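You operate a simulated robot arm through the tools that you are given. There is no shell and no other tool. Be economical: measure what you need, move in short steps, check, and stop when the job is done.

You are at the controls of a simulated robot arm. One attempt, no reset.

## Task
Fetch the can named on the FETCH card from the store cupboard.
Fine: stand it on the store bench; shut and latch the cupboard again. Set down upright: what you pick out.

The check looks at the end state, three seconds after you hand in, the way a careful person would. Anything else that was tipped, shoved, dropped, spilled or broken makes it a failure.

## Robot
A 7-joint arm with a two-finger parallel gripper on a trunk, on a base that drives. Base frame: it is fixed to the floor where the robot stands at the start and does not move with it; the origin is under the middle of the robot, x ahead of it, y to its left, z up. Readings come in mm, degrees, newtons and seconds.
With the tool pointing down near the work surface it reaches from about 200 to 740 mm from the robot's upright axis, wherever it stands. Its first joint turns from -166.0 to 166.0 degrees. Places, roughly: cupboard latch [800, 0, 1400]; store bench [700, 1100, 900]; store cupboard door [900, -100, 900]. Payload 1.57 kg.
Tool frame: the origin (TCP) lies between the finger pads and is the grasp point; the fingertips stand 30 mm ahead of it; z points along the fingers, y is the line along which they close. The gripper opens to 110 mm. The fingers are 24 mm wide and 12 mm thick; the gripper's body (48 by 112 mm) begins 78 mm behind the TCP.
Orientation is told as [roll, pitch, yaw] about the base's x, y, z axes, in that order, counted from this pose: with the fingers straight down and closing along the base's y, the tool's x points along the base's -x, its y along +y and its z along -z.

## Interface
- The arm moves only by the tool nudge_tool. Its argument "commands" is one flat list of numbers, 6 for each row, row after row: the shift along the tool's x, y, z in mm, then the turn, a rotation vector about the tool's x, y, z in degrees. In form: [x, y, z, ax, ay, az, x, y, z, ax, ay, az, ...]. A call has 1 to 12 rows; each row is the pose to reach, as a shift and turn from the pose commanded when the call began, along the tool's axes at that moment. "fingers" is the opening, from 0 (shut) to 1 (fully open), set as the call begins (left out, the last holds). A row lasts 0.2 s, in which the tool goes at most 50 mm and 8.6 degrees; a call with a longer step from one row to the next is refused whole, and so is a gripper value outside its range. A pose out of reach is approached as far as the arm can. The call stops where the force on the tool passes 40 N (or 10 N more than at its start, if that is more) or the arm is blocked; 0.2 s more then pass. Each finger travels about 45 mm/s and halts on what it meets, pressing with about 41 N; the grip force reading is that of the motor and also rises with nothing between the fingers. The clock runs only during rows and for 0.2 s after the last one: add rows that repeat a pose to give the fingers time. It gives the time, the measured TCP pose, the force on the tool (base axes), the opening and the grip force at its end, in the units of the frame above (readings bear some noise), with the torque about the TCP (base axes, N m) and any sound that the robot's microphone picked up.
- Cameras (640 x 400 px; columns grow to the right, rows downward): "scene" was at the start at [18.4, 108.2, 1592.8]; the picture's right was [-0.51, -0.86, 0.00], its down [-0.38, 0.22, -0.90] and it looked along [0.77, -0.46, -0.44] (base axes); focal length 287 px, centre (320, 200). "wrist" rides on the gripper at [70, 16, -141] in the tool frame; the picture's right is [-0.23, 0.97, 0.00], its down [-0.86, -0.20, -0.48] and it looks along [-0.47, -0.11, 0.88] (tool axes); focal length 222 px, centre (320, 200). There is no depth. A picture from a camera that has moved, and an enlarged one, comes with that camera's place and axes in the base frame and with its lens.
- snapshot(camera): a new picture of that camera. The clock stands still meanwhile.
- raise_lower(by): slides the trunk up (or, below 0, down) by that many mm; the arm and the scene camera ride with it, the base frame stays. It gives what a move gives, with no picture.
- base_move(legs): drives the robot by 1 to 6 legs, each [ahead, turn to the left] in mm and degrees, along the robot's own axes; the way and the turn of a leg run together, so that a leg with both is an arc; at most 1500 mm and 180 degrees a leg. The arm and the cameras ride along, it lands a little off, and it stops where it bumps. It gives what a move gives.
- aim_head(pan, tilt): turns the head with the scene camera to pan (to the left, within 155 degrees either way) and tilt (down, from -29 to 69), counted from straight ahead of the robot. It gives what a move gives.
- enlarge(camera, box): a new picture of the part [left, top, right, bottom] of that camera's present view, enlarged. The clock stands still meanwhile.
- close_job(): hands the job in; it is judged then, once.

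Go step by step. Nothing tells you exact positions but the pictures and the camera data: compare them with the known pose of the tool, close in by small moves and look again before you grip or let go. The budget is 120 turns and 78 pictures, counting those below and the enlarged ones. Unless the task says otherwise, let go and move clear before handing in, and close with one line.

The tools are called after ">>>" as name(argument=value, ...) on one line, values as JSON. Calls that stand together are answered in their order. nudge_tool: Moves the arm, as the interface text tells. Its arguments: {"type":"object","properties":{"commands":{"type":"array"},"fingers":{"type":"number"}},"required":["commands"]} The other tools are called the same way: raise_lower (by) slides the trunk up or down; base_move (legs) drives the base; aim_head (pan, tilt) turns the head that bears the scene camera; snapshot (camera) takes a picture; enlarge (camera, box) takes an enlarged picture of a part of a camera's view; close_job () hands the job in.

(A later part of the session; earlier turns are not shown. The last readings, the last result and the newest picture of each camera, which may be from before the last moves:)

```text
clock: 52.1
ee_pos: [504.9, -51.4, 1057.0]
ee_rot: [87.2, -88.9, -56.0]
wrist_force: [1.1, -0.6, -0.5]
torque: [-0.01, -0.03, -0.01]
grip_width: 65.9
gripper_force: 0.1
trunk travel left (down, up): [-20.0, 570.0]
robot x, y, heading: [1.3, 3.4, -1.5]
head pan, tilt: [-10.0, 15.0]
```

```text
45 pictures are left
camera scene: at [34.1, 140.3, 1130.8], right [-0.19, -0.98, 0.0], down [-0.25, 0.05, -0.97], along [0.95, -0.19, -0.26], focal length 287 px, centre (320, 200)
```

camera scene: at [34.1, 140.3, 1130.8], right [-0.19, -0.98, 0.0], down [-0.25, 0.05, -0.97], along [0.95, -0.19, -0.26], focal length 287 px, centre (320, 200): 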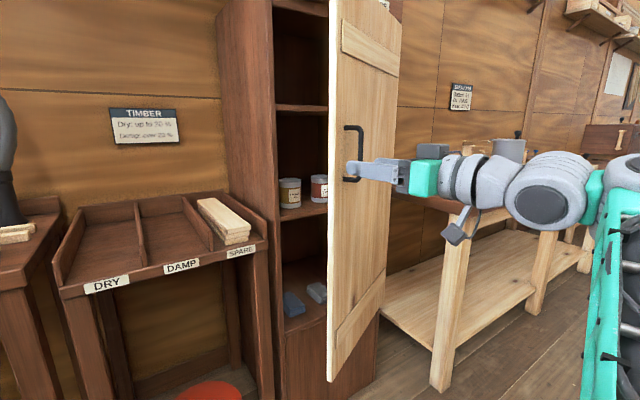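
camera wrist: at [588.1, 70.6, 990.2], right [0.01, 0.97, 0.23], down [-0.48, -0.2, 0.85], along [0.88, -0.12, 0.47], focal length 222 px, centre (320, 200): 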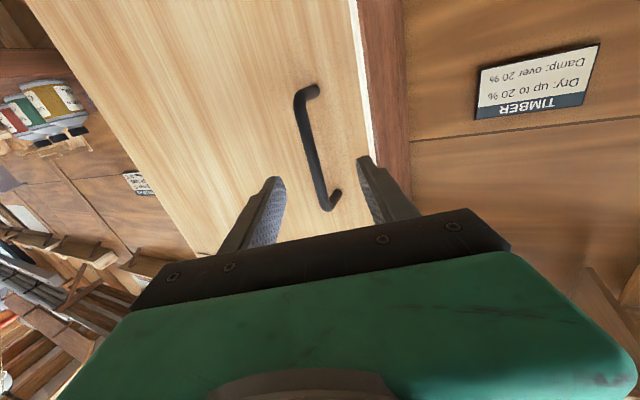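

I'm clear of the handle; the door stands about 45° open with its edge near (614, 2). I close the fingers and go around to its inner side.

>>> nudge_tool(commands=[0, 32.5, 17.7, 8, 0, 0, 0, 65, 35.5, 16, 0, 0, 0, 97.5, 53.2, 24, 0, 0, 0, 73, 93, 31.2, 0, 0, 0, 49, 133, 31.2, 0, 0, 0, 25, 173, 31.2, 0, 0, 0, 25, 173, 31.2, 0, 0], fingers=0)

>>> snapshot(camera="scene")

```text
clock: 53.7
ee_pos: [639.8, 60.3, 1056.4]
ee_rot: [56.1, -89.0, -56.1]
wrist_force: [-0.6, -0.1, 0.1]
torque: [0.0, -0.01, -0.03]
grip_width: 0.0
gripper_force: 21.3
trunk travel left (down, up): [-20.0, 570.0]
robot x, y, heading: [-1.8, 3.3, -1.0]
head pan, tilt: [-10.0, 15.0]
```

```text
44 pictures are left
camera scene: at [34.1, 140.4, 1130.8], right [-0.19, -0.98, 0.0], down [-0.25, 0.05, -0.97], along [0.95, -0.19, -0.26], focal length 287 px, centre (320, 200)
```

scene: 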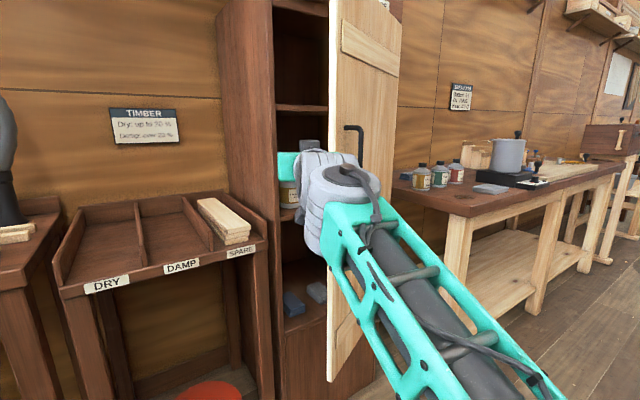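

Now sweep right along the edge's arc to push the door to 90°.

>>> nudge_tool(commands=[0, -42, 0, 0, 0, 0, 0, -68, -20, 0, 0, 0, 0, -93, -40, 0, 0, 0, 0, -118, -57, 0, 0, 0, 0, -145, -70, 0, 0, 0, 0, -172, -82, 0, 0, 0, 0, -200, -90, 0, 0, 0, 0, -228, -95, 0, 0, 0, 0, -256, -99, 0, 0, 0, 0, -282, -100, 0, 0, 0, 0, -300, -98, 0, 0, 0])

>>> snapshot(camera="scene")

```text
clock: 56.1
ee_pos: [541.1, -239.7, 1053.3]
ee_rot: [55.2, -89.0, -55.2]
wrist_force: [-0.3, -0.1, 0.6]
torque: [-0.03, 0.03, -0.05]
grip_width: 0.5
gripper_force: 21.2
trunk travel left (down, up): [-20.0, 570.0]
robot x, y, heading: [3.2, 3.6, -1.2]
head pan, tilt: [-10.0, 15.0]
```

```text
43 pictures are left
camera scene: at [34.0, 140.5, 1130.8], right [-0.19, -0.98, 0.0], down [-0.25, 0.05, -0.97], along [0.95, -0.19, -0.26], focal length 287 px, centre (320, 200)
```

scene: 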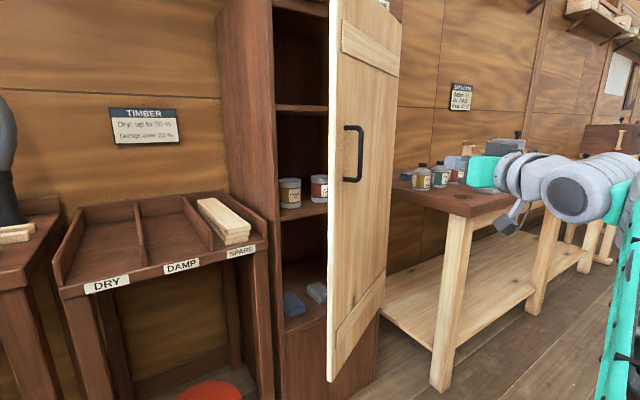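

The door didn't move: the finger passed in front of its edge, which must be deeper (x≈660). I move back left and drive 60 forward.

>>> nudge_tool(commands=[0, 45, 0, 0, 0, 0, 0, 90, 0, 0, 0, 0, 0, 135, 0, 0, 0, 0, 0, 180, 0, 0, 0, 0, 0, 225, 0, 0, 0, 0, 0, 270, 0, 0, 0, 0, 0, 310, 0, 0, 0, 0])

>>> base_move(legs=[[70, 1.2]])

>>> nudge_tool(commands=[0, 0, 40, 0, 0, 0, 0, 0, 80, 0, 0, 0, 0, 0, 100, 0, 0, 0, 0, 0, 100, 0, 0, 0])

>>> snapshot(camera="wrist")

```text
clock: 57.7
ee_pos: [541.4, 69.8, 1058.6]
ee_rot: [56.3, -88.9, -56.3]
wrist_force: [0.0, -0.7, 0.3]
torque: [-0.02, 0.02, 0.03]
grip_width: 0.0
gripper_force: 20.9
trunk travel left (down, up): [-20.0, 570.0]
robot x, y, heading: [-3.0, -1.0, -1.2]
head pan, tilt: [-10.0, 15.0]
```

```text
clock: 58.7
ee_pos: [610.7, 80.9, 1057.9]
ee_rot: [56.1, -89.0, -54.7]
wrist_force: [1.4, 0.9, -0.7]
torque: [0.06, 0.04, -0.01]
grip_width: 0.0
gripper_force: 21.0
trunk travel left (down, up): [-20.0, 570.0]
robot x, y, heading: [67.7, 0.7, -0.0]
head pan, tilt: [-10.0, 15.0]
```

```text
clock: 59.7
ee_pos: [708.7, 81.6, 1057.6]
ee_rot: [56.7, -89.0, -55.4]
wrist_force: [-0.3, 0.0, 1.1]
torque: [0.01, 0.02, 0.0]
grip_width: 0.0
gripper_force: 21.3
trunk travel left (down, up): [-20.0, 570.0]
robot x, y, heading: [71.5, 0.1, 0.3]
head pan, tilt: [-10.0, 15.0]
```

```text
42 pictures are left
camera wrist: at [568.2, 96.1, 989.8], right [-0.02, 0.97, 0.24], down [-0.47, -0.22, 0.86], along [0.88, -0.1, 0.46], focal length 222 px, centre (320, 200)
```

wrist: 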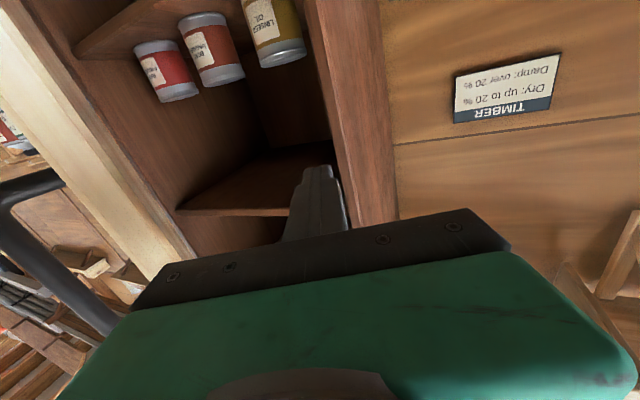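

Excellent: the shelf shows two red cans and a linseed oil, and the door edge is near (681, −13). Now sweep with the finger deeper.

>>> nudge_tool(commands=[0, -40, 5, 0, 0, 0, 0, -77, 5, 0, 0, 0, 0, -110, -19, 0, 0, 0, 0, -144, -39, 0, 0, 0, 0, -179, -53, 0, 0, 0, 0, -222, -63, 0, 0, 0, 0, -265, -68, 0, 0, 0, 0, -303, -67, 0, 0, 0, 0, -330, -63, 0, 0, 0, 0, -330, -63, 0, 0, 0])

>>> snapshot(camera="scene")

```text
clock: 61.0
ee_pos: [654.5, -109.1, 1056.1]
ee_rot: [47.6, -89.1, -46.0]
wrist_force: [-18.0, 8.2, -8.1]
torque: [0.05, -1.06, -1.22]
grip_width: 0.0
gripper_force: 21.0
trunk travel left (down, up): [-20.0, 570.0]
robot x, y, heading: [69.2, 0.2, 0.2]
head pan, tilt: [-10.0, 15.0]
stopped in row 6: the force on the tool passed its limit (the readings are from after the stop); the commanded pose is now the measured one
```

```text
41 pictures are left
camera scene: at [99.8, 141.3, 1130.6], right [-0.17, -0.98, 0.0], down [-0.25, 0.04, -0.97], along [0.95, -0.17, -0.26], focal length 287 px, centre (320, 200)
```

scene: 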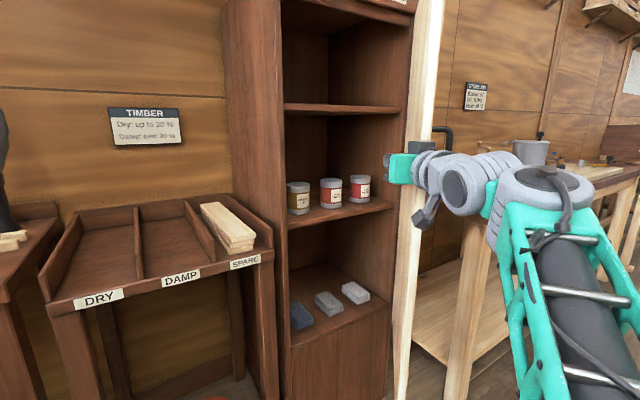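

The door is now about 75° open and three cans are on the middle shelf. I read their labels.

>>> enlarge(camera="scene", box=[270, 160, 390, 235])

```text
5.33 times, centred on (330, 198) of scene
camera zoom: at [99.8, 141.3, 1130.6], right [-0.17, -0.98, 0.0], down [-0.25, 0.04, -0.97], along [0.95, -0.17, -0.26], focal length 1531 px, centre (267, 213)
```

zoom: 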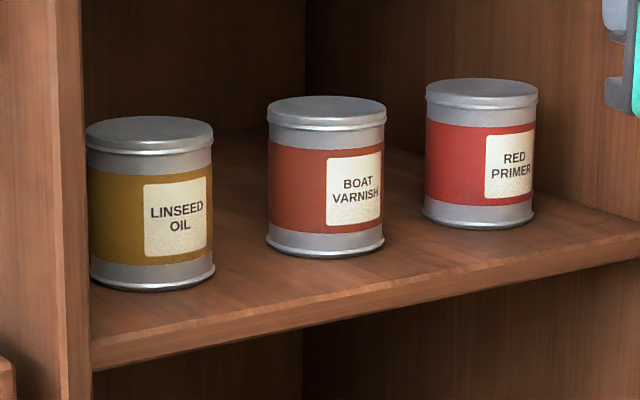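

RED PRIMER is the right-hand can, at about (1040, −167) with the shelf at z≈866; the shelf and door lines show the cupboard is turned about 21°, so the door is only about 50° open. I keep pushing it round toward 90°.

>>> nudge_tool(commands=[0, -15, -3, 0, 0, 0, 0, -35, -7, 0, 0, 0, 0, -69, -13, 0, 0, 0, 0, -90, -13, 0, 0, 0, 0, -110, -12, 0, 0, 0, 0, -132, -11, 0, 0, 0, 0, -152, -9, 0, 0, 0, 0, -175, -2, 0, 0, 0, 0, -195, 7, 0, 0, 0, 0, -210, 12, 0, 0, 0, 0, -210, 12, 0, 0, 0])

>>> snapshot(camera="scene")

```text
clock: 61.4
ee_pos: [652.0, -114.8, 1055.6]
ee_rot: [42.1, -89.1, -40.3]
wrist_force: [-21.7, 8.0, -9.8]
torque: [0.12, -1.25, -1.35]
grip_width: 0.2
gripper_force: 21.0
trunk travel left (down, up): [-20.0, 570.0]
robot x, y, heading: [68.4, 2.3, -0.1]
head pan, tilt: [-10.0, 15.0]
stopped in row 1: the force on the tool passed its limit (the readings are from after the stop); the commanded pose is now the measured one
```

```text
39 pictures are left
camera scene: at [98.9, 141.1, 1130.7], right [-0.17, -0.98, 0.0], down [-0.25, 0.04, -0.97], along [0.95, -0.17, -0.26], focal length 287 px, centre (320, 200)
```

scene: 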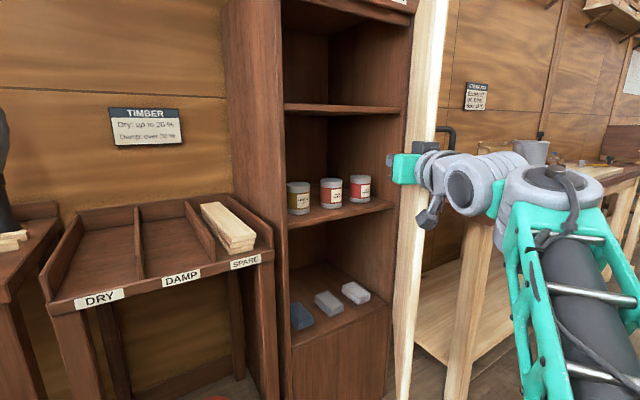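

The torque tells that the gripper body, not the finger, is resting on the door's edge, at x≈575. I pull back 45 and push again with the finger's side.

>>> nudge_tool(commands=[0, 3, -25, 0, 0, 0, 0, 3, -45, 0, 0, 0, 0, -30, -45, 0, 0, 0, 0, -57, -45, 0, 0, 0, 0, -88, -45, 0, 0, 0, 0, -120, -45, 0, 0, 0, 0, -150, -40, 0, 0, 0, 0, -181, -34, 0, 0, 0, 0, -205, -24, 0, 0, 0, 0, -205, -24, 0, 0, 0])

>>> snapshot(camera="scene")

```text
clock: 63.3
ee_pos: [624.2, -305.8, 1054.9]
ee_rot: [40.2, -88.9, -38.7]
wrist_force: [-25.8, 0.7, -7.2]
torque: [0.12, -1.16, -0.5]
grip_width: 0.0
gripper_force: 21.2
trunk travel left (down, up): [-20.0, 570.0]
robot x, y, heading: [66.4, 0.3, -0.1]
head pan, tilt: [-10.0, 15.0]
stopped in row 9: the force on the tool passed its limit (the readings are from after the stop); the commanded pose is now the measured one
```

```text
38 pictures are left
camera scene: at [98.7, 139.9, 1130.8], right [-0.18, -0.98, 0.0], down [-0.25, 0.05, -0.97], along [0.95, -0.17, -0.26], focal length 287 px, centre (320, 200)
```

scene: 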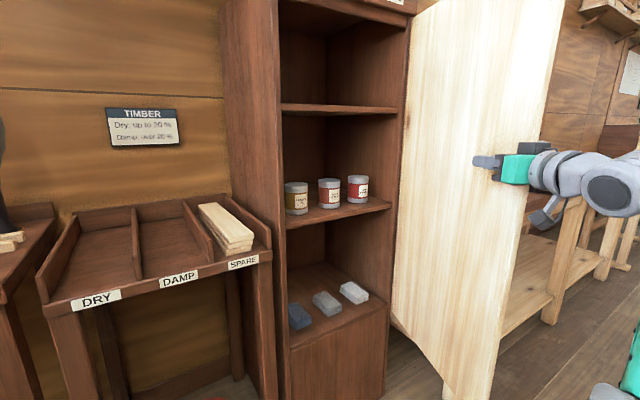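

The door is wide open. I retract, move left in front of the opening, and pitch the tool 30° downward so the camera stays above shelf level.

>>> nudge_tool(commands=[0, 10, -40, 0, 0, 0, 0, 30, -80, 0, 0, 0, 0, 70, -100, 0, 0, 0, 0, 115, -110, 0, 4, 0, 0, 155, -120, 0, 11, 0, 0, 155, -120, 0, 18, 0, 0, 155, -120, 0, 25, 0, 0, 155, -120, 0, 30, 0], fingers=0.8)

>>> snapshot(camera="wrist")

>>> enlarge(camera="scene", box=[270, 150, 430, 250])

```text
clock: 65.1
ee_pos: [513.0, -151.6, 997.6]
ee_rot: [1.6, -61.8, 0.1]
wrist_force: [-0.4, 0.4, -0.1]
torque: [-0.05, -0.02, 0.01]
grip_width: 87.8
gripper_force: 0.0
out of reach, approached as far as the arm can: row 6, 7, 8
trunk travel left (down, up): [-20.0, 570.0]
robot x, y, heading: [69.6, 3.0, 0.1]
head pan, tilt: [-10.0, 15.0]
```

```text
37 pictures are left
camera wrist: at [355.2, -140.4, 1003.0], right [0.08, 0.97, 0.21], down [-0.01, -0.21, 0.98], along [1.0, -0.08, 0.0], focal length 222 px, centre (320, 200)
```

wrist: 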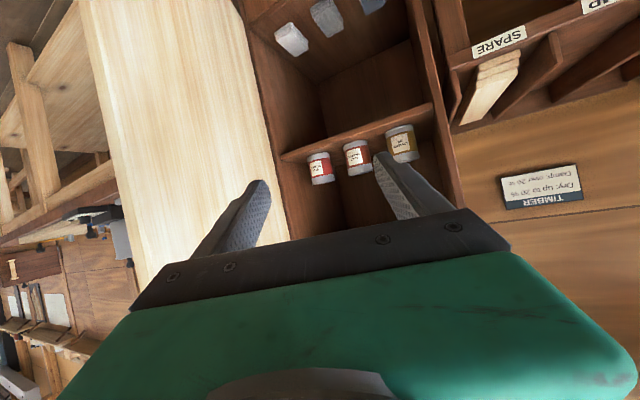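

```text
4.00 times, centred on (350, 200) of scene
camera zoom: at [100.9, 140.3, 1130.8], right [-0.18, -0.98, 0.0], down [-0.25, 0.05, -0.97], along [0.95, -0.17, -0.26], focal length 1149 px, centre (200, 200)
```

zoom: 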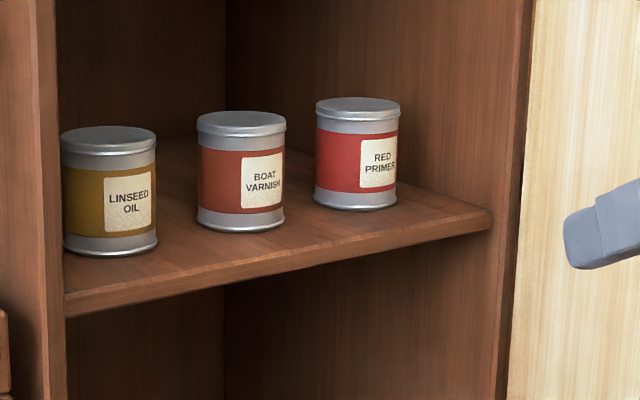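

Combining views, RED PRIMER is near (1072, −177), base z≈858, top ≈942, with about 35 mm clear to the wall on its right. I drive 180 forward for reach.

>>> base_move(legs=[[180, 0]])

>>> nudge_tool(commands=[20, -10, 20, 0, -1, 0, 45, -25, 60, 0, -2, 0, 50, -25, 110, 0, -2, 0, 50, -25, 150, 0, -2, 0, 50, -25, 150, 0, -2, 0])

>>> snapshot(camera="wrist")

>>> snapshot(camera="scene")

```text
clock: 66.6
ee_pos: [693.4, -153.9, 999.1]
ee_rot: [1.6, -62.0, 0.1]
wrist_force: [0.7, 0.2, -1.0]
torque: [-0.01, -0.01, -0.06]
grip_width: 88.0
gripper_force: 0.2
trunk travel left (down, up): [-20.0, 570.0]
robot x, y, heading: [251.1, 1.7, -0.3]
head pan, tilt: [-10.0, 15.0]
```

```text
refused: row 3 steps farther than a row can; nothing moved
```

```text
35 pictures are left
camera wrist: at [536.9, -141.6, 1003.1], right [0.08, 0.97, 0.21], down [-0.02, -0.21, 0.98], along [1.0, -0.08, 0.0], focal length 222 px, centre (320, 200)
```

wrist: 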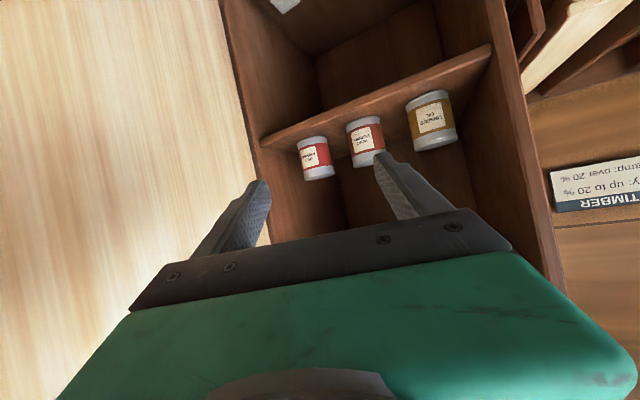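

```text
34 pictures are left
camera scene: at [283.1, 139.7, 1130.8], right [-0.18, -0.98, 0.0], down [-0.25, 0.05, -0.97], along [0.95, -0.17, -0.26], focal length 287 px, centre (320, 200)
```

scene: 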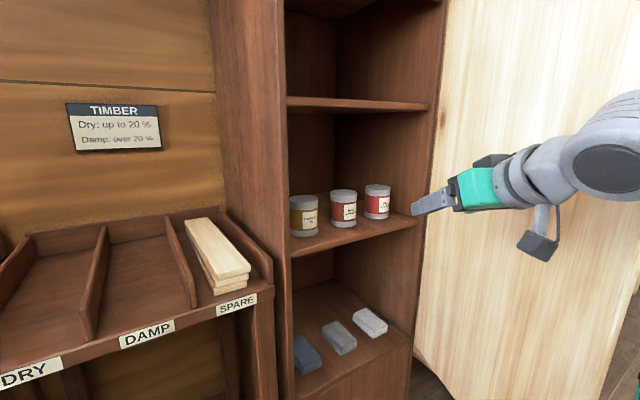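

RED PRIMER refined to (1067, −174), mid-height z≈900. I move up to just before the shelf, at z 905.

>>> nudge_tool(commands=[2, -5, 45, 0, 0, 0, 5, -10, 91, 0, 0, 0, 7, -15, 137, 0, 0, 0, 9, -20, 183, 0, 0, 0, 9, -20, 183, 0, 0, 0])

>>> snapshot(camera="wrist")

```text
clock: 67.8
ee_pos: [852.9, -167.4, 904.2]
ee_rot: [1.6, -62.0, 0.0]
wrist_force: [-0.6, -0.2, 0.1]
torque: [0.03, 0.01, 0.02]
grip_width: 88.0
gripper_force: 0.1
trunk travel left (down, up): [-20.0, 570.0]
robot x, y, heading: [250.3, 2.9, -0.3]
head pan, tilt: [-10.0, 15.0]
```

```text
33 pictures are left
camera wrist: at [695.3, -154.7, 909.3], right [0.08, 0.97, 0.21], down [-0.02, -0.21, 0.98], along [1.0, -0.08, 0.0], focal length 222 px, centre (320, 200)
```

wrist: 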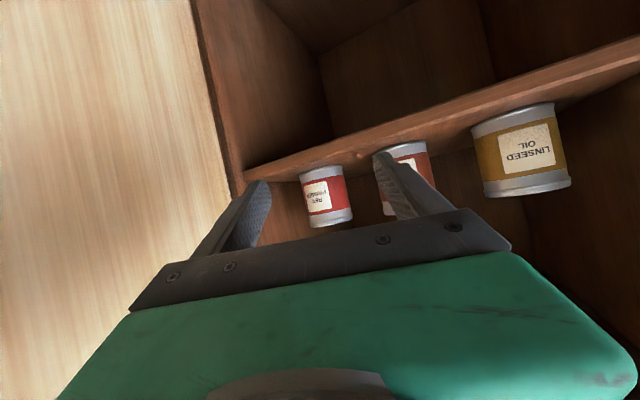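

Aligned: the can sits between the fingers. I advance 110 mm and check.

>>> nudge_tool(commands=[-17, -3, 32, 0, 0, 0, -34, -6, 65, 0, 0, 0, -51, -8, 97, 0, 0, 0, -51, -8, 97, 0, 0, 0])

>>> snapshot(camera="wrist")

>>> enlarge(camera="scene", box=[270, 130, 470, 255])

```text
clock: 68.8
ee_pos: [962.4, -172.6, 903.0]
ee_rot: [1.7, -62.0, 0.1]
wrist_force: [-0.1, 0.6, 0.3]
torque: [0.02, -0.02, -0.02]
grip_width: 88.0
gripper_force: 0.0
trunk travel left (down, up): [-20.0, 570.0]
robot x, y, heading: [250.6, 1.9, -0.4]
head pan, tilt: [-10.0, 15.0]
```

```text
32 pictures are left
camera wrist: at [805.0, -160.5, 908.4], right [0.08, 0.97, 0.21], down [-0.02, -0.21, 0.98], along [1.0, -0.08, 0.0], focal length 222 px, centre (320, 200)
```

wrist: 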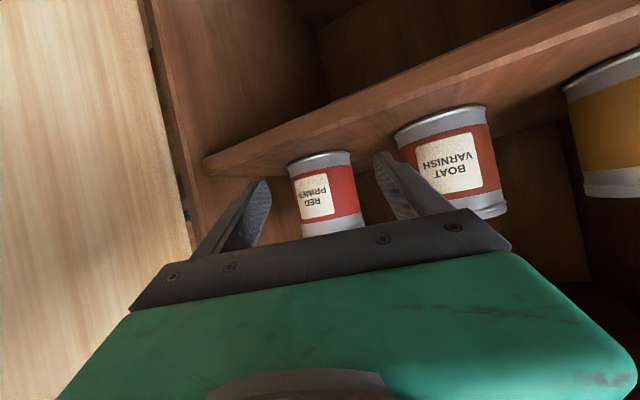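

```text
3.20 times, centred on (370, 192) of scene
camera zoom: at [283.1, 139.6, 1130.8], right [-0.18, -0.98, 0.0], down [-0.25, 0.05, -0.97], along [0.95, -0.17, -0.26], focal length 919 px, centre (160, 224)
```

zoom: 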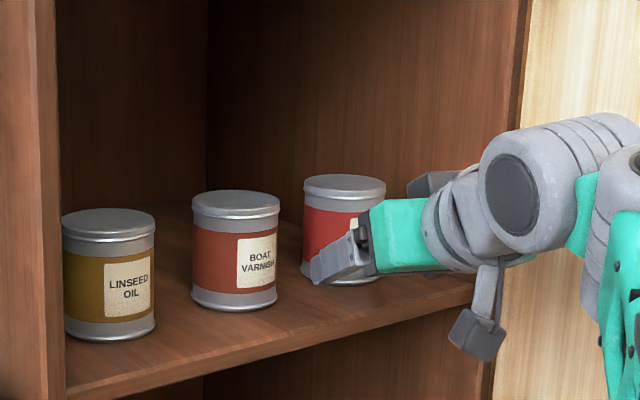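

Lined up, with about 15 mm of clearance to BOAT VARNISH. Advance the last 90 mm.

>>> nudge_tool(commands=[-14, -1, 26, 0, 0, 0, -28, -1, 52, 0, 0, 0, -41, -1, 78, 0, 0, 0, -41, -1, 78, 0, 0, 0])

>>> snapshot(camera="wrist")

>>> enlarge(camera="scene", box=[270, 130, 470, 255])

```text
clock: 69.8
ee_pos: [1040.4, -173.1, 894.5]
ee_rot: [1.6, -62.0, 0.2]
wrist_force: [-0.7, -0.3, 0.4]
torque: [-0.05, 0.01, -0.02]
grip_width: 88.2
gripper_force: 0.0
out of reach, approached as far as the arm can: row 3, 4
trunk travel left (down, up): [-20.0, 570.0]
robot x, y, heading: [250.5, 0.9, -0.3]
head pan, tilt: [-10.0, 15.0]
```

```text
30 pictures are left
camera wrist: at [882.3, -161.5, 898.9], right [0.08, 0.97, 0.21], down [-0.02, -0.21, 0.98], along [1.0, -0.08, 0.0], focal length 222 px, centre (320, 200)
```

wrist: 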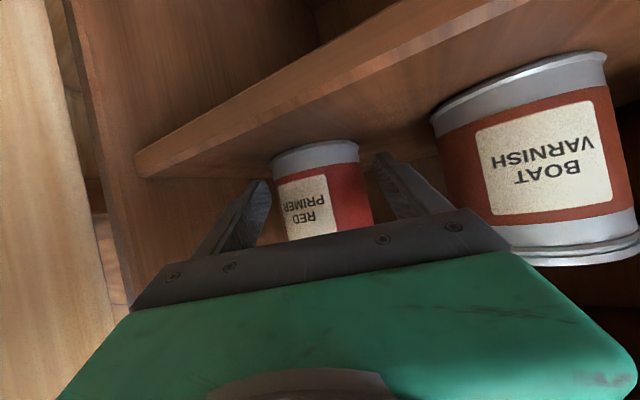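

```text
3.20 times, centred on (370, 192) of scene
camera zoom: at [283.0, 139.7, 1130.8], right [-0.18, -0.98, 0.0], down [-0.25, 0.05, -0.97], along [0.95, -0.17, -0.26], focal length 919 px, centre (160, 224)
```

zoom: 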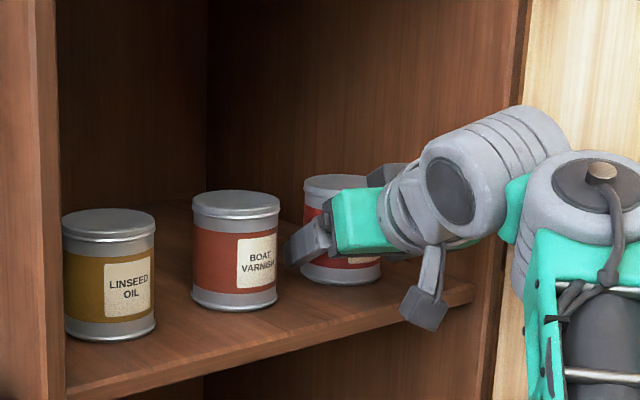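

The arm is at full reach about 25 mm short of the can's centre, so I drive the base forward 25.

>>> base_move(legs=[[25, 0.3]])

>>> snapshot(camera="wrist")

```text
clock: 70.6
ee_pos: [1065.1, -170.4, 892.3]
ee_rot: [1.6, -62.0, 0.4]
wrist_force: [0.0, 0.2, 1.3]
torque: [0.04, 0.01, 0.04]
grip_width: 88.3
gripper_force: 0.0
trunk travel left (down, up): [-20.0, 570.0]
robot x, y, heading: [276.3, 1.1, 0.3]
head pan, tilt: [-10.0, 15.0]
```

```text
28 pictures are left
camera wrist: at [908.1, -158.4, 898.5], right [0.08, 0.97, 0.21], down [-0.01, -0.21, 0.98], along [1.0, -0.08, 0.0], focal length 222 px, centre (320, 200)
```

wrist: 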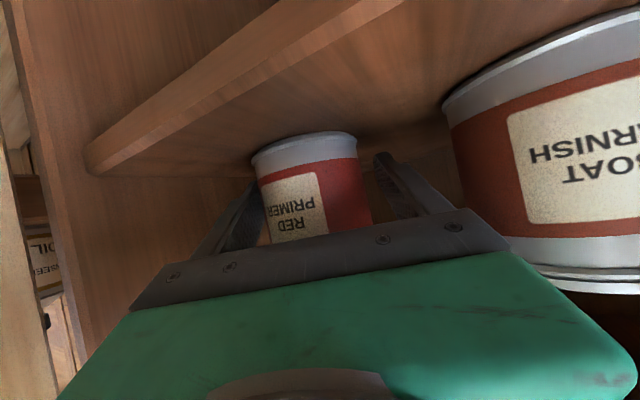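

The can's centre now sits between the pads; closing.

>>> nudge_tool(commands=[0, 0, 0, 0, 0, 0, 0, 0, 0, 0, 0, 0, 0, 0, 0, 0, 0, 0, 0, 0, 0, 0, 0, 0], fingers=0)

>>> snapshot(camera="wrist")

```text
clock: 71.6
ee_pos: [1066.3, -170.7, 893.9]
ee_rot: [1.5, -62.2, 0.4]
wrist_force: [-0.4, -1.6, 0.5]
torque: [-0.16, 0.0, -0.03]
grip_width: 71.7
gripper_force: 40.5
trunk travel left (down, up): [-20.0, 570.0]
robot x, y, heading: [275.7, 3.1, 0.1]
head pan, tilt: [-10.0, 15.0]
```

```text
27 pictures are left
camera wrist: at [908.1, -158.6, 898.4], right [0.08, 0.97, 0.21], down [-0.01, -0.21, 0.98], along [1.0, -0.08, 0.0], focal length 222 px, centre (320, 200)
```

wrist: 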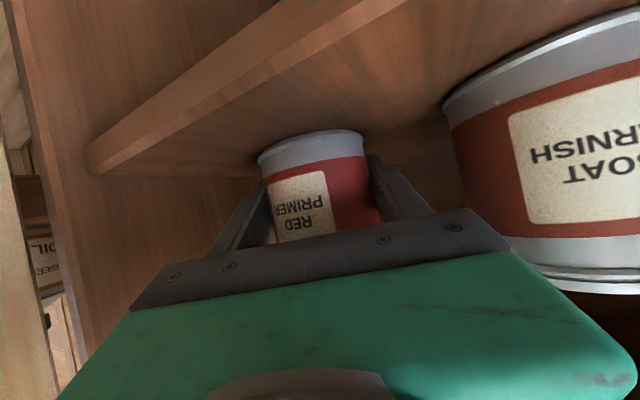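

Gripped at 72 mm. I lift with the trunk by 30 and drive straight back 280.

>>> raise_lower(by=30)

>>> base_move(legs=[[-280, 0]])

>>> snapshot(camera="scene")

```text
clock: 72.4
ee_pos: [1065.7, -169.6, 921.5]
ee_rot: [1.7, -62.0, 0.4]
wrist_force: [0.0, 0.9, -4.1]
torque: [-0.01, -0.04, -0.02]
grip_width: 71.6
gripper_force: 41.2
trunk travel left (down, up): [-50.0, 540.0]
robot x, y, heading: [276.7, 2.6, -0.1]
head pan, tilt: [-10.0, 15.0]
```

```text
clock: 74.3
ee_pos: [784.5, -170.8, 923.0]
ee_rot: [1.6, -62.1, 0.4]
wrist_force: [0.6, -0.3, -4.4]
torque: [0.01, 0.0, 0.0]
grip_width: 71.4
gripper_force: 41.2
trunk travel left (down, up): [-50.0, 540.0]
robot x, y, heading: [-8.1, -2.0, -0.1]
head pan, tilt: [-10.0, 15.0]
```

```text
26 pictures are left
camera scene: at [26.4, 139.4, 1160.8], right [-0.17, -0.98, 0.0], down [-0.26, 0.04, -0.97], along [0.95, -0.17, -0.26], focal length 287 px, centre (320, 200)
```

scene: 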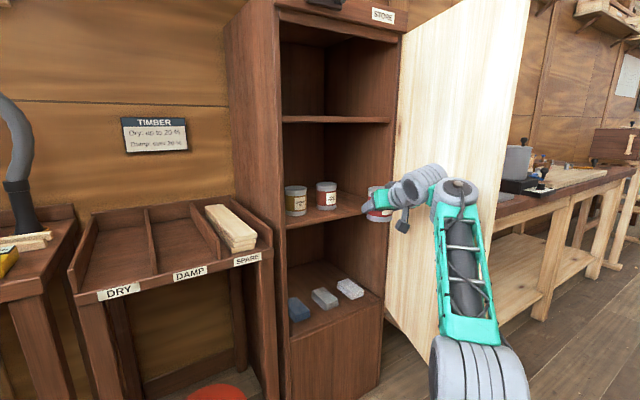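

The can is out and the other cans are undisturbed. I bring the arm in toward (582, 0), then raise the trunk for carrying.

>>> nudge_tool(commands=[15.8, 28.5, -29.7, 0, 0, 0, 31.6, 57, -59.4, 0, 0, 0, 47.4, 85.5, -89, 0, 0, 0, 63.2, 114, -119, 0, 0, 0, 79, 142.5, -148.5, 0, 0, 0, 95, 171, -178, 0, 0, 0, 95, 171, -178, 0, 0, 0])

>>> raise_lower(by=130)

>>> aim_head(pan=20, tilt=30)

>>> base_move(legs=[[0, 96]])

>>> snapshot(camera="scene")

```text
clock: 75.9
ee_pos: [577.0, -7.6, 924.4]
ee_rot: [1.6, -62.0, 0.3]
wrist_force: [0.8, 0.5, -4.5]
torque: [-0.01, 0.0, 0.02]
grip_width: 71.6
gripper_force: 41.4
trunk travel left (down, up): [-50.0, 540.0]
robot x, y, heading: [-5.2, 1.1, -0.1]
head pan, tilt: [-10.0, 15.0]
```

```text
clock: 77.5
ee_pos: [577.2, -6.4, 1054.5]
ee_rot: [1.6, -62.0, 0.4]
wrist_force: [-0.4, 0.0, -3.7]
torque: [-0.01, 0.01, 0.02]
grip_width: 71.6
gripper_force: 41.1
trunk travel left (down, up): [-180.0, 410.0]
robot x, y, heading: [-9.3, 4.0, 0.1]
head pan, tilt: [-10.0, 15.0]
```

```text
clock: 78.5
ee_pos: [578.4, -7.2, 1054.8]
ee_rot: [1.6, -62.0, 0.5]
wrist_force: [0.0, -0.1, -3.7]
torque: [-0.04, 0.0, -0.02]
grip_width: 71.5
gripper_force: 40.8
trunk travel left (down, up): [-180.0, 410.0]
robot x, y, heading: [0.5, -0.0, 0.2]
head pan, tilt: [20.0, 30.0]
```

```text
clock: 82.9
ee_pos: [-56.8, 582.5, 1055.4]
ee_rot: [1.6, -62.0, 96.3]
wrist_force: [-0.3, 0.5, -4.0]
torque: [-0.01, -0.02, 0.02]
grip_width: 71.4
gripper_force: 40.8
trunk travel left (down, up): [-180.0, 410.0]
robot x, y, heading: [-6.4, -0.6, 95.7]
head pan, tilt: [20.0, 30.0]
```

```text
25 pictures are left
camera scene: at [-193.0, 6.9, 1266.6], right [0.9, 0.44, 0.0], down [0.22, -0.45, -0.87], along [-0.38, 0.78, -0.5], focal length 287 px, centre (320, 200)
```

scene: 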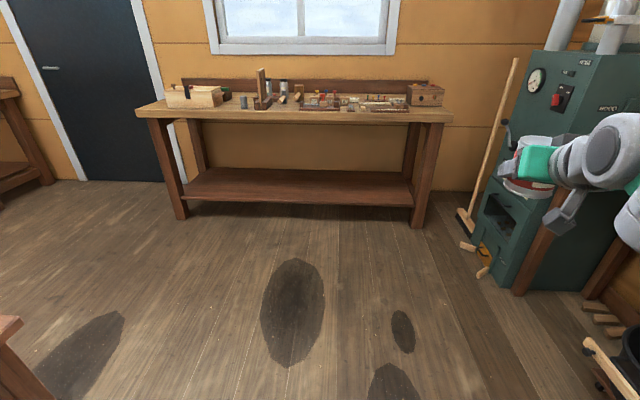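

Path ahead is clear. I drive 820 forward, then turn right to face the bench.

>>> base_move(legs=[[800, 0], [0, -74]])

>>> aim_head(pan=0, tilt=30)

>>> snapshot(camera="scene")

>>> snapshot(camera="wrist")

```text
clock: 90.3
ee_pos: [450.4, 1009.8, 1054.7]
ee_rot: [1.6, -62.0, 23.2]
wrist_force: [-0.7, -0.2, -3.3]
torque: [-0.02, -0.05, -0.01]
grip_width: 71.2
gripper_force: 41.5
trunk travel left (down, up): [-180.0, 410.0]
robot x, y, heading: [-91.2, 790.1, 22.6]
head pan, tilt: [20.0, 30.0]
```

```text
clock: 91.2
ee_pos: [450.7, 1009.5, 1054.2]
ee_rot: [1.6, -62.1, 23.3]
wrist_force: [0.5, 0.2, -4.2]
torque: [0.0, 0.0, 0.01]
grip_width: 71.3
gripper_force: 40.9
trunk travel left (down, up): [-180.0, 410.0]
robot x, y, heading: [-90.9, 791.7, 22.7]
head pan, tilt: [0.0, 30.0]
```

```text
24 pictures are left
camera scene: at [-122.8, 945.2, 1266.6], right [0.39, -0.92, 0.0], down [-0.46, -0.19, -0.87], along [0.8, 0.34, -0.5], focal length 287 px, centre (320, 200)
```

scene: 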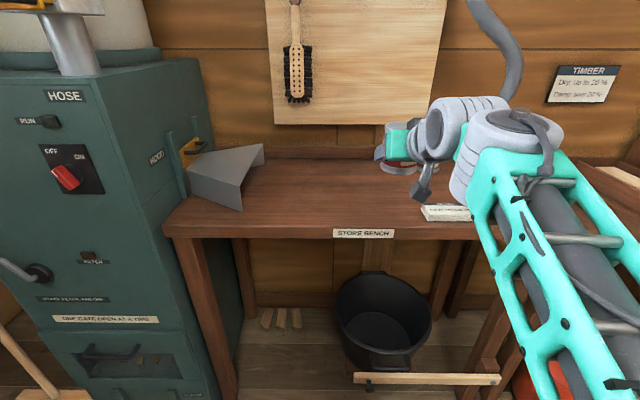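

```text
23 pictures are left
camera wrist: at [301.1, 958.9, 1060.2], right [-0.31, 0.93, 0.21], down [0.07, -0.2, 0.98], along [0.95, 0.32, 0.0], focal length 222 px, centre (320, 200)
```

wrist: 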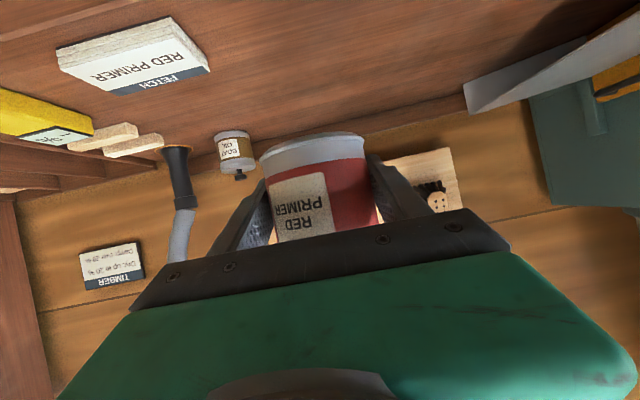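

The can hangs just before the bench's edge, and the middle of the bench ahead is clear. I move forward 150 and lower the trunk 130.

>>> nudge_tool(commands=[-17.6, 0, 33, 0, 0, 0, -35, 0, 66, 0, 0, 0, -53, 0, 99, 0, 0, 0, -70.4, 0, 132.5, 0, 0, 0, -70.4, 0, 132.5, 0, 0, 0])

>>> raise_lower(by=-130)

>>> snapshot(camera="wrist")

>>> snapshot(camera="scene")

```text
clock: 92.4
ee_pos: [586.8, 1072.5, 1054.1]
ee_rot: [1.6, -61.9, 23.1]
wrist_force: [-0.4, 0.3, -3.6]
torque: [-0.03, 0.05, 0.02]
grip_width: 71.1
gripper_force: 40.6
trunk travel left (down, up): [-180.0, 410.0]
robot x, y, heading: [-92.7, 792.5, 22.9]
head pan, tilt: [0.0, 30.0]
```

```text
clock: 94.0
ee_pos: [585.8, 1071.5, 924.8]
ee_rot: [1.5, -62.0, 23.3]
wrist_force: [0.0, -0.9, -3.6]
torque: [-0.01, 0.0, 0.02]
grip_width: 71.3
gripper_force: 41.0
trunk travel left (down, up): [-50.0, 540.0]
robot x, y, heading: [-88.7, 790.7, 22.8]
head pan, tilt: [0.0, 30.0]
```

```text
22 pictures are left
camera wrist: at [437.4, 1021.3, 930.2], right [-0.31, 0.93, 0.21], down [0.07, -0.2, 0.98], along [0.95, 0.32, 0.0], focal length 222 px, centre (320, 200)
```

wrist: 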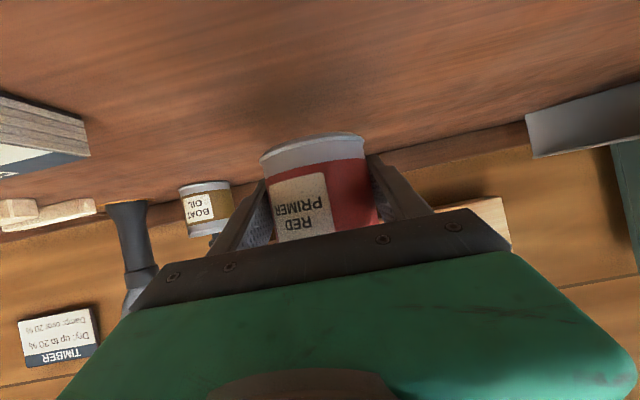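

```text
21 pictures are left
camera scene: at [-122.7, 945.2, 1136.6], right [0.39, -0.92, 0.0], down [-0.46, -0.19, -0.87], along [0.8, 0.34, -0.5], focal length 287 px, centre (320, 200)
```

scene: 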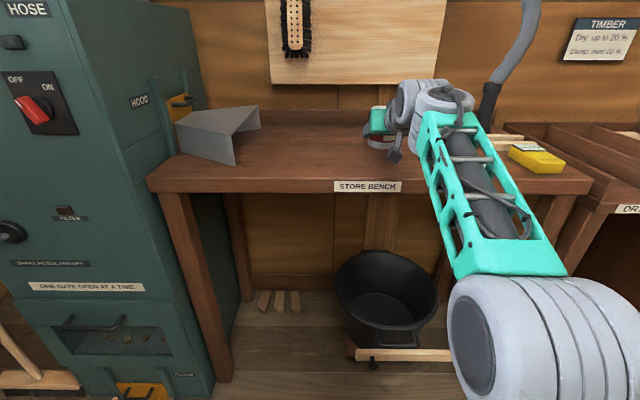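

Clear spot. I lower in small steps toward contact (expected around z≈893).

>>> nudge_tool(commands=[8.8, 0, 4.7, 0, 0, 0, 16.8, 0, 8.9, 0, 0, 0, 22, 0, 11.7, 0, 0, 0, 25, 0, 13.1, 0, 0, 0, 25, 0, 13.1, 0, 0, 0])

>>> nudge_tool(commands=[1.8, 0, 0.9, 0, 0, 0, 3.5, 0, 1.9, 0, 0, 0, 3.5, 0, 1.9, 0, 0, 0])

>>> enlarge(camera="wrist", box=[220, 90, 420, 215])

```text
clock: 95.2
ee_pos: [586.0, 1073.1, 895.9]
ee_rot: [1.6, -62.0, 23.1]
wrist_force: [0.5, 0.3, -4.6]
torque: [0.0, 0.01, -0.01]
grip_width: 71.5
gripper_force: 41.0
trunk travel left (down, up): [-50.0, 540.0]
robot x, y, heading: [-88.6, 788.0, 23.0]
head pan, tilt: [0.0, 30.0]
```

```text
clock: 96.0
ee_pos: [588.4, 1072.2, 893.2]
ee_rot: [1.5, -62.0, 23.2]
wrist_force: [0.8, 0.5, -1.6]
torque: [-0.08, -0.02, 0.03]
grip_width: 71.5
gripper_force: 40.7
trunk travel left (down, up): [-50.0, 540.0]
robot x, y, heading: [-90.7, 786.5, 23.1]
head pan, tilt: [0.0, 30.0]
```

```text
3.20 times, centred on (320, 152) of wrist
camera zoom: at [437.1, 1021.9, 898.1], right [-0.31, 0.93, 0.21], down [0.07, -0.2, 0.98], along [0.95, 0.32, 0.0], focal length 711 px, centre (320, 352)
```

zoom: 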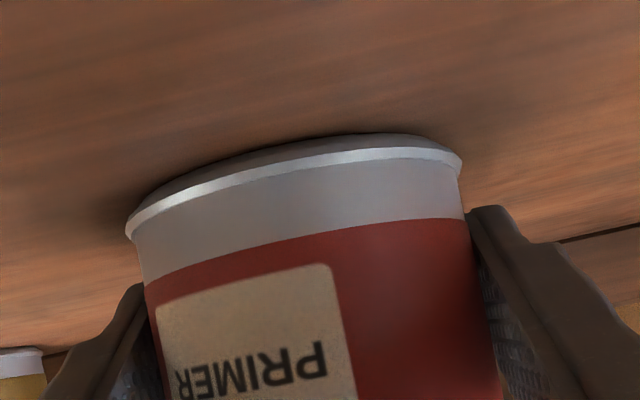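

The weight reading has dropped, so contact is beginning. One or two mm more, then check the load.

>>> nudge_tool(commands=[0.9, 0, 0.5, 0, 0, 0, 1.8, 0, 0.9, 0, 0, 0, 1.8, 0, 0.9, 0, 0, 0])

```text
clock: 96.8
ee_pos: [585.5, 1072.5, 893.4]
ee_rot: [1.7, -62.2, 23.2]
wrist_force: [3.4, 1.5, 7.8]
torque: [-0.31, -0.19, 0.15]
grip_width: 71.4
gripper_force: 41.0
trunk travel left (down, up): [-50.0, 540.0]
robot x, y, heading: [-93.5, 790.0, 22.6]
head pan, tilt: [0.0, 30.0]
```

The can is standing on the bench (about 8 N up). I open and back out along the fingers.

>>> nudge_tool(commands=[0, 0, 0, 0, 0, 0, 0, 0, 0, 0, 0, 0, 0, 0, 0, 0, 0, 0], fingers=0.9)

>>> nudge_tool(commands=[0, 0, -25, 0, 0, 0, 0, 0, -55, 0, 0, 0, 0, 0, -90, 0, 0, 0, 0, 0, -130, 0, 0, 0, 0, 0, -130, 0, 0, 0])

>>> snapshot(camera="wrist")

```text
clock: 97.5
ee_pos: [586.3, 1072.0, 890.4]
ee_rot: [1.6, -62.1, 23.2]
wrist_force: [0.3, 0.6, 0.1]
torque: [0.01, 0.01, 0.03]
grip_width: 99.1
gripper_force: 0.0
trunk travel left (down, up): [-50.0, 540.0]
robot x, y, heading: [-90.6, 790.9, 22.8]
head pan, tilt: [0.0, 30.0]
```

```text
clock: 98.8
ee_pos: [483.1, 1022.9, 952.5]
ee_rot: [1.6, -62.0, 23.3]
wrist_force: [-0.4, -0.1, -0.3]
torque: [0.05, 0.0, -0.04]
grip_width: 98.9
gripper_force: 0.1
trunk travel left (down, up): [-50.0, 540.0]
robot x, y, heading: [-91.8, 791.2, 22.8]
head pan, tilt: [0.0, 30.0]
```

```text
19 pictures are left
camera wrist: at [333.0, 972.8, 957.3], right [-0.31, 0.93, 0.21], down [0.07, -0.2, 0.98], along [0.95, 0.32, 0.0], focal length 222 px, centre (320, 200)
```

wrist: 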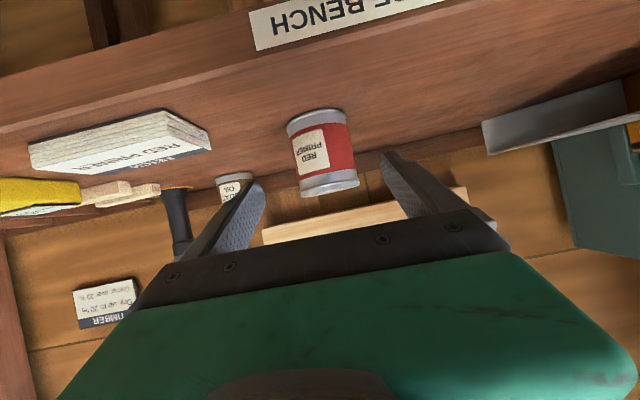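

The can stands upright on the bench, untouched otherwise. I raise the trunk and retrace the drive to the cupboard.

>>> raise_lower(by=110)

>>> base_move(legs=[[0, 73.5], [-800, 0], [0, -96.3]])

>>> aim_head(pan=-15, tilt=20)

>>> snapshot(camera="scene")

```text
clock: 100.2
ee_pos: [482.2, 1023.7, 1062.6]
ee_rot: [1.6, -62.1, 23.3]
wrist_force: [-0.1, -0.2, -0.9]
torque: [0.04, 0.0, 0.01]
grip_width: 99.1
gripper_force: 0.0
trunk travel left (down, up): [-160.0, 430.0]
robot x, y, heading: [-92.0, 788.4, 22.8]
head pan, tilt: [0.0, 30.0]
```

```text
clock: 111.7
ee_pos: [614.5, -7.4, 1062.0]
ee_rot: [1.5, -62.1, 0.5]
wrist_force: [-1.1, 0.5, -0.2]
torque: [0.0, 0.01, 0.0]
grip_width: 99.1
gripper_force: 0.1
trunk travel left (down, up): [-160.0, 430.0]
robot x, y, heading: [-7.0, 0.3, 0.4]
head pan, tilt: [0.0, 30.0]
```

```text
clock: 112.5
ee_pos: [614.8, -9.4, 1062.3]
ee_rot: [1.6, -61.9, 0.5]
wrist_force: [-0.2, 0.1, -0.6]
torque: [0.0, -0.01, -0.02]
grip_width: 99.0
gripper_force: 0.0
trunk travel left (down, up): [-160.0, 430.0]
robot x, y, heading: [-6.2, -1.7, 0.3]
head pan, tilt: [-15.0, 20.0]
```

```text
18 pictures are left
camera scene: at [25.1, 128.1, 1262.6], right [-0.26, -0.97, 0.0], down [-0.33, 0.09, -0.94], along [0.91, -0.24, -0.34], focal length 287 px, centre (320, 200)
```

scene: 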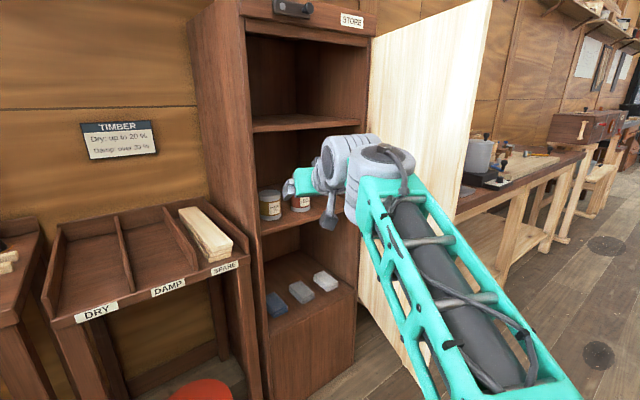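

Other cans are fine and the door stands about 82° open, edge near (575, −370), hinge near (961, −263). To close it I'll back off 110, go round the edge to the outer face above the handle, and push it shut.

>>> raise_lower(by=110)

>>> base_move(legs=[[-110, 0]])

>>> nudge_tool(commands=[0, -42, 0, 0, -2.8, 0, 0, -84, 0, 0, -5.6, 0, 0, -126, 0, 0, -8.4, 0, 0, -168, 0, 0, -11.2, 0, 0, -210, 0, 0, -14, 0, 0, -252, 0, 0, -16.8, 0, 0, -294, 0, 0, -19.6, 0, 0, -336, 0, 0, -22.4, 0, 0, -378, 0, 0, -25.2, 0, 0, -420, 0, 0, -28, 0, 0, -445, 0, 0, -28, 0, 0, -445, 0, 0, -28, 0], fingers=0)

>>> snapshot(camera="scene")

```text
clock: 113.9
ee_pos: [614.1, -9.8, 1172.3]
ee_rot: [1.6, -62.0, 0.6]
wrist_force: [0.4, 0.1, -0.5]
torque: [-0.02, -0.01, -0.01]
grip_width: 99.0
gripper_force: 0.0
trunk travel left (down, up): [-270.0, 320.0]
robot x, y, heading: [-1.3, 1.0, 0.1]
head pan, tilt: [-15.0, 20.0]
```

```text
clock: 115.1
ee_pos: [506.0, -8.5, 1173.0]
ee_rot: [1.6, -62.0, 0.5]
wrist_force: [0.6, -0.2, 0.6]
torque: [0.02, 0.02, -0.01]
grip_width: 99.3
gripper_force: 0.1
trunk travel left (down, up): [-270.0, 320.0]
robot x, y, heading: [-113.1, -5.2, 0.2]
head pan, tilt: [-15.0, 20.0]
```

```text
clock: 117.7
ee_pos: [519.2, -454.4, 1165.4]
ee_rot: [90.0, -89.2, -88.2]
wrist_force: [0.9, 0.7, 0.4]
torque: [0.0, -0.02, 0.05]
grip_width: 0.1
gripper_force: 21.1
trunk travel left (down, up): [-270.0, 320.0]
robot x, y, heading: [-116.5, -0.1, 0.2]
head pan, tilt: [-15.0, 20.0]
```

```text
17 pictures are left
camera scene: at [-84.1, 127.3, 1372.7], right [-0.26, -0.97, 0.0], down [-0.33, 0.09, -0.94], along [0.91, -0.24, -0.34], focal length 287 px, centre (320, 200)
```

scene: 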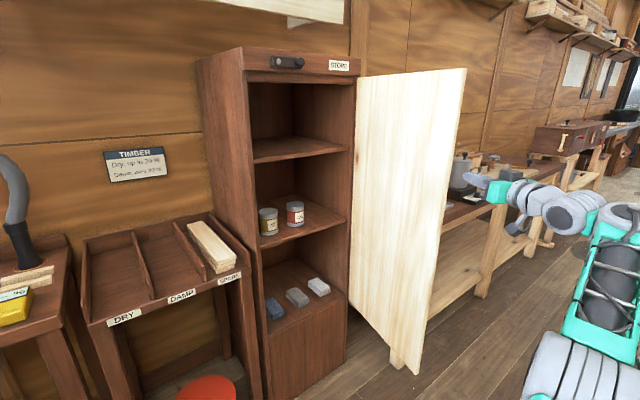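

The finger is on the door's outer side. I drive 120 forward and sweep the door shut along its arc.

>>> base_move(legs=[[120, 0]])

>>> nudge_tool(commands=[0, 45, -12, 0, 0, 0, 0, 88, -22, 0, 0, 0, 0, 131, -30, 0, 0, 0, 0, 176, -38, 0, 0, 0, 0, 219, -36, 0, 0, 0, 0, 262, -30, 0, 0, 0, 0, 303, -17, 0, 0, 0, 0, 343, 0, 0, 0, 0, 0, 380, 25, 0, 0, 0, 0, 413, 50, 0, 0, 0, 0, 443, 82, 0, 0, 0, 0, 470, 116, 0, 0, 0])

>>> snapshot(camera="scene")

```text
clock: 119.3
ee_pos: [634.7, -457.4, 1165.4]
ee_rot: [80.8, -89.1, -79.1]
wrist_force: [-13.1, -2.0, -0.3]
torque: [0.0, 0.05, 0.88]
grip_width: 0.0
gripper_force: 21.2
trunk travel left (down, up): [-270.0, 320.0]
robot x, y, heading: [7.1, -8.6, -0.7]
head pan, tilt: [-15.0, 20.0]
stopped in leg 1: the force on the tool passed its limit (the readings are from after the stop); the commanded pose is now the measured one
```

```text
clock: 121.9
ee_pos: [739.5, 16.2, 1168.6]
ee_rot: [78.9, -89.0, -77.3]
wrist_force: [-1.2, -1.0, 0.5]
torque: [-0.01, 0.06, 0.06]
grip_width: 0.0
gripper_force: 21.1
trunk travel left (down, up): [-270.0, 320.0]
robot x, y, heading: [6.1, -4.2, -0.6]
head pan, tilt: [-15.0, 20.0]
```

```text
16 pictures are left
camera scene: at [36.4, 127.6, 1372.6], right [-0.26, -0.96, 0.0], down [-0.33, 0.09, -0.94], along [0.91, -0.25, -0.34], focal length 287 px, centre (320, 200)
```

scene: 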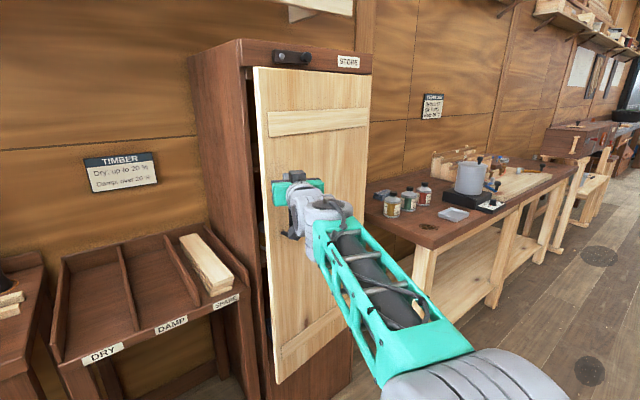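

The door is nearly shut and nothing on the other bench is disturbed. I push on gently until it seats.

>>> nudge_tool(commands=[0, 6, 14, 0, 0, 0, 0, 11, 28, 0, 0, 0, 0, 16, 42, 0, 0, 0, 0, 20, 54, 0, 0, 0, 0, 22, 64, 0, 0, 0, 0, 24, 72, 0, 0, 0, 0, 25, 80, 0, 0, 0, 0, 25, 88, 0, 0, 0])

>>> snapshot(camera="scene")

```text
clock: 123.5
ee_pos: [812.6, 41.9, 1171.5]
ee_rot: [59.5, -89.0, -57.8]
wrist_force: [-33.2, -2.7, -4.4]
torque: [-0.05, 0.1, 0.33]
grip_width: 0.0
gripper_force: 21.8
trunk travel left (down, up): [-270.0, 320.0]
robot x, y, heading: [6.9, 1.9, -0.3]
head pan, tilt: [-15.0, 20.0]
stopped in row 8: the force on the tool passed its limit (the readings are from after the stop); the commanded pose is now the measured one
```

```text
15 pictures are left
camera scene: at [31.7, 127.4, 1372.7], right [-0.27, -0.96, 0.0], down [-0.33, 0.09, -0.94], along [0.91, -0.25, -0.34], focal length 287 px, centre (320, 200)
```

scene: 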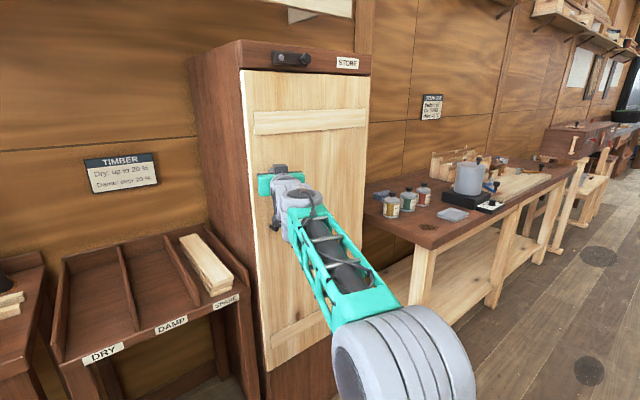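

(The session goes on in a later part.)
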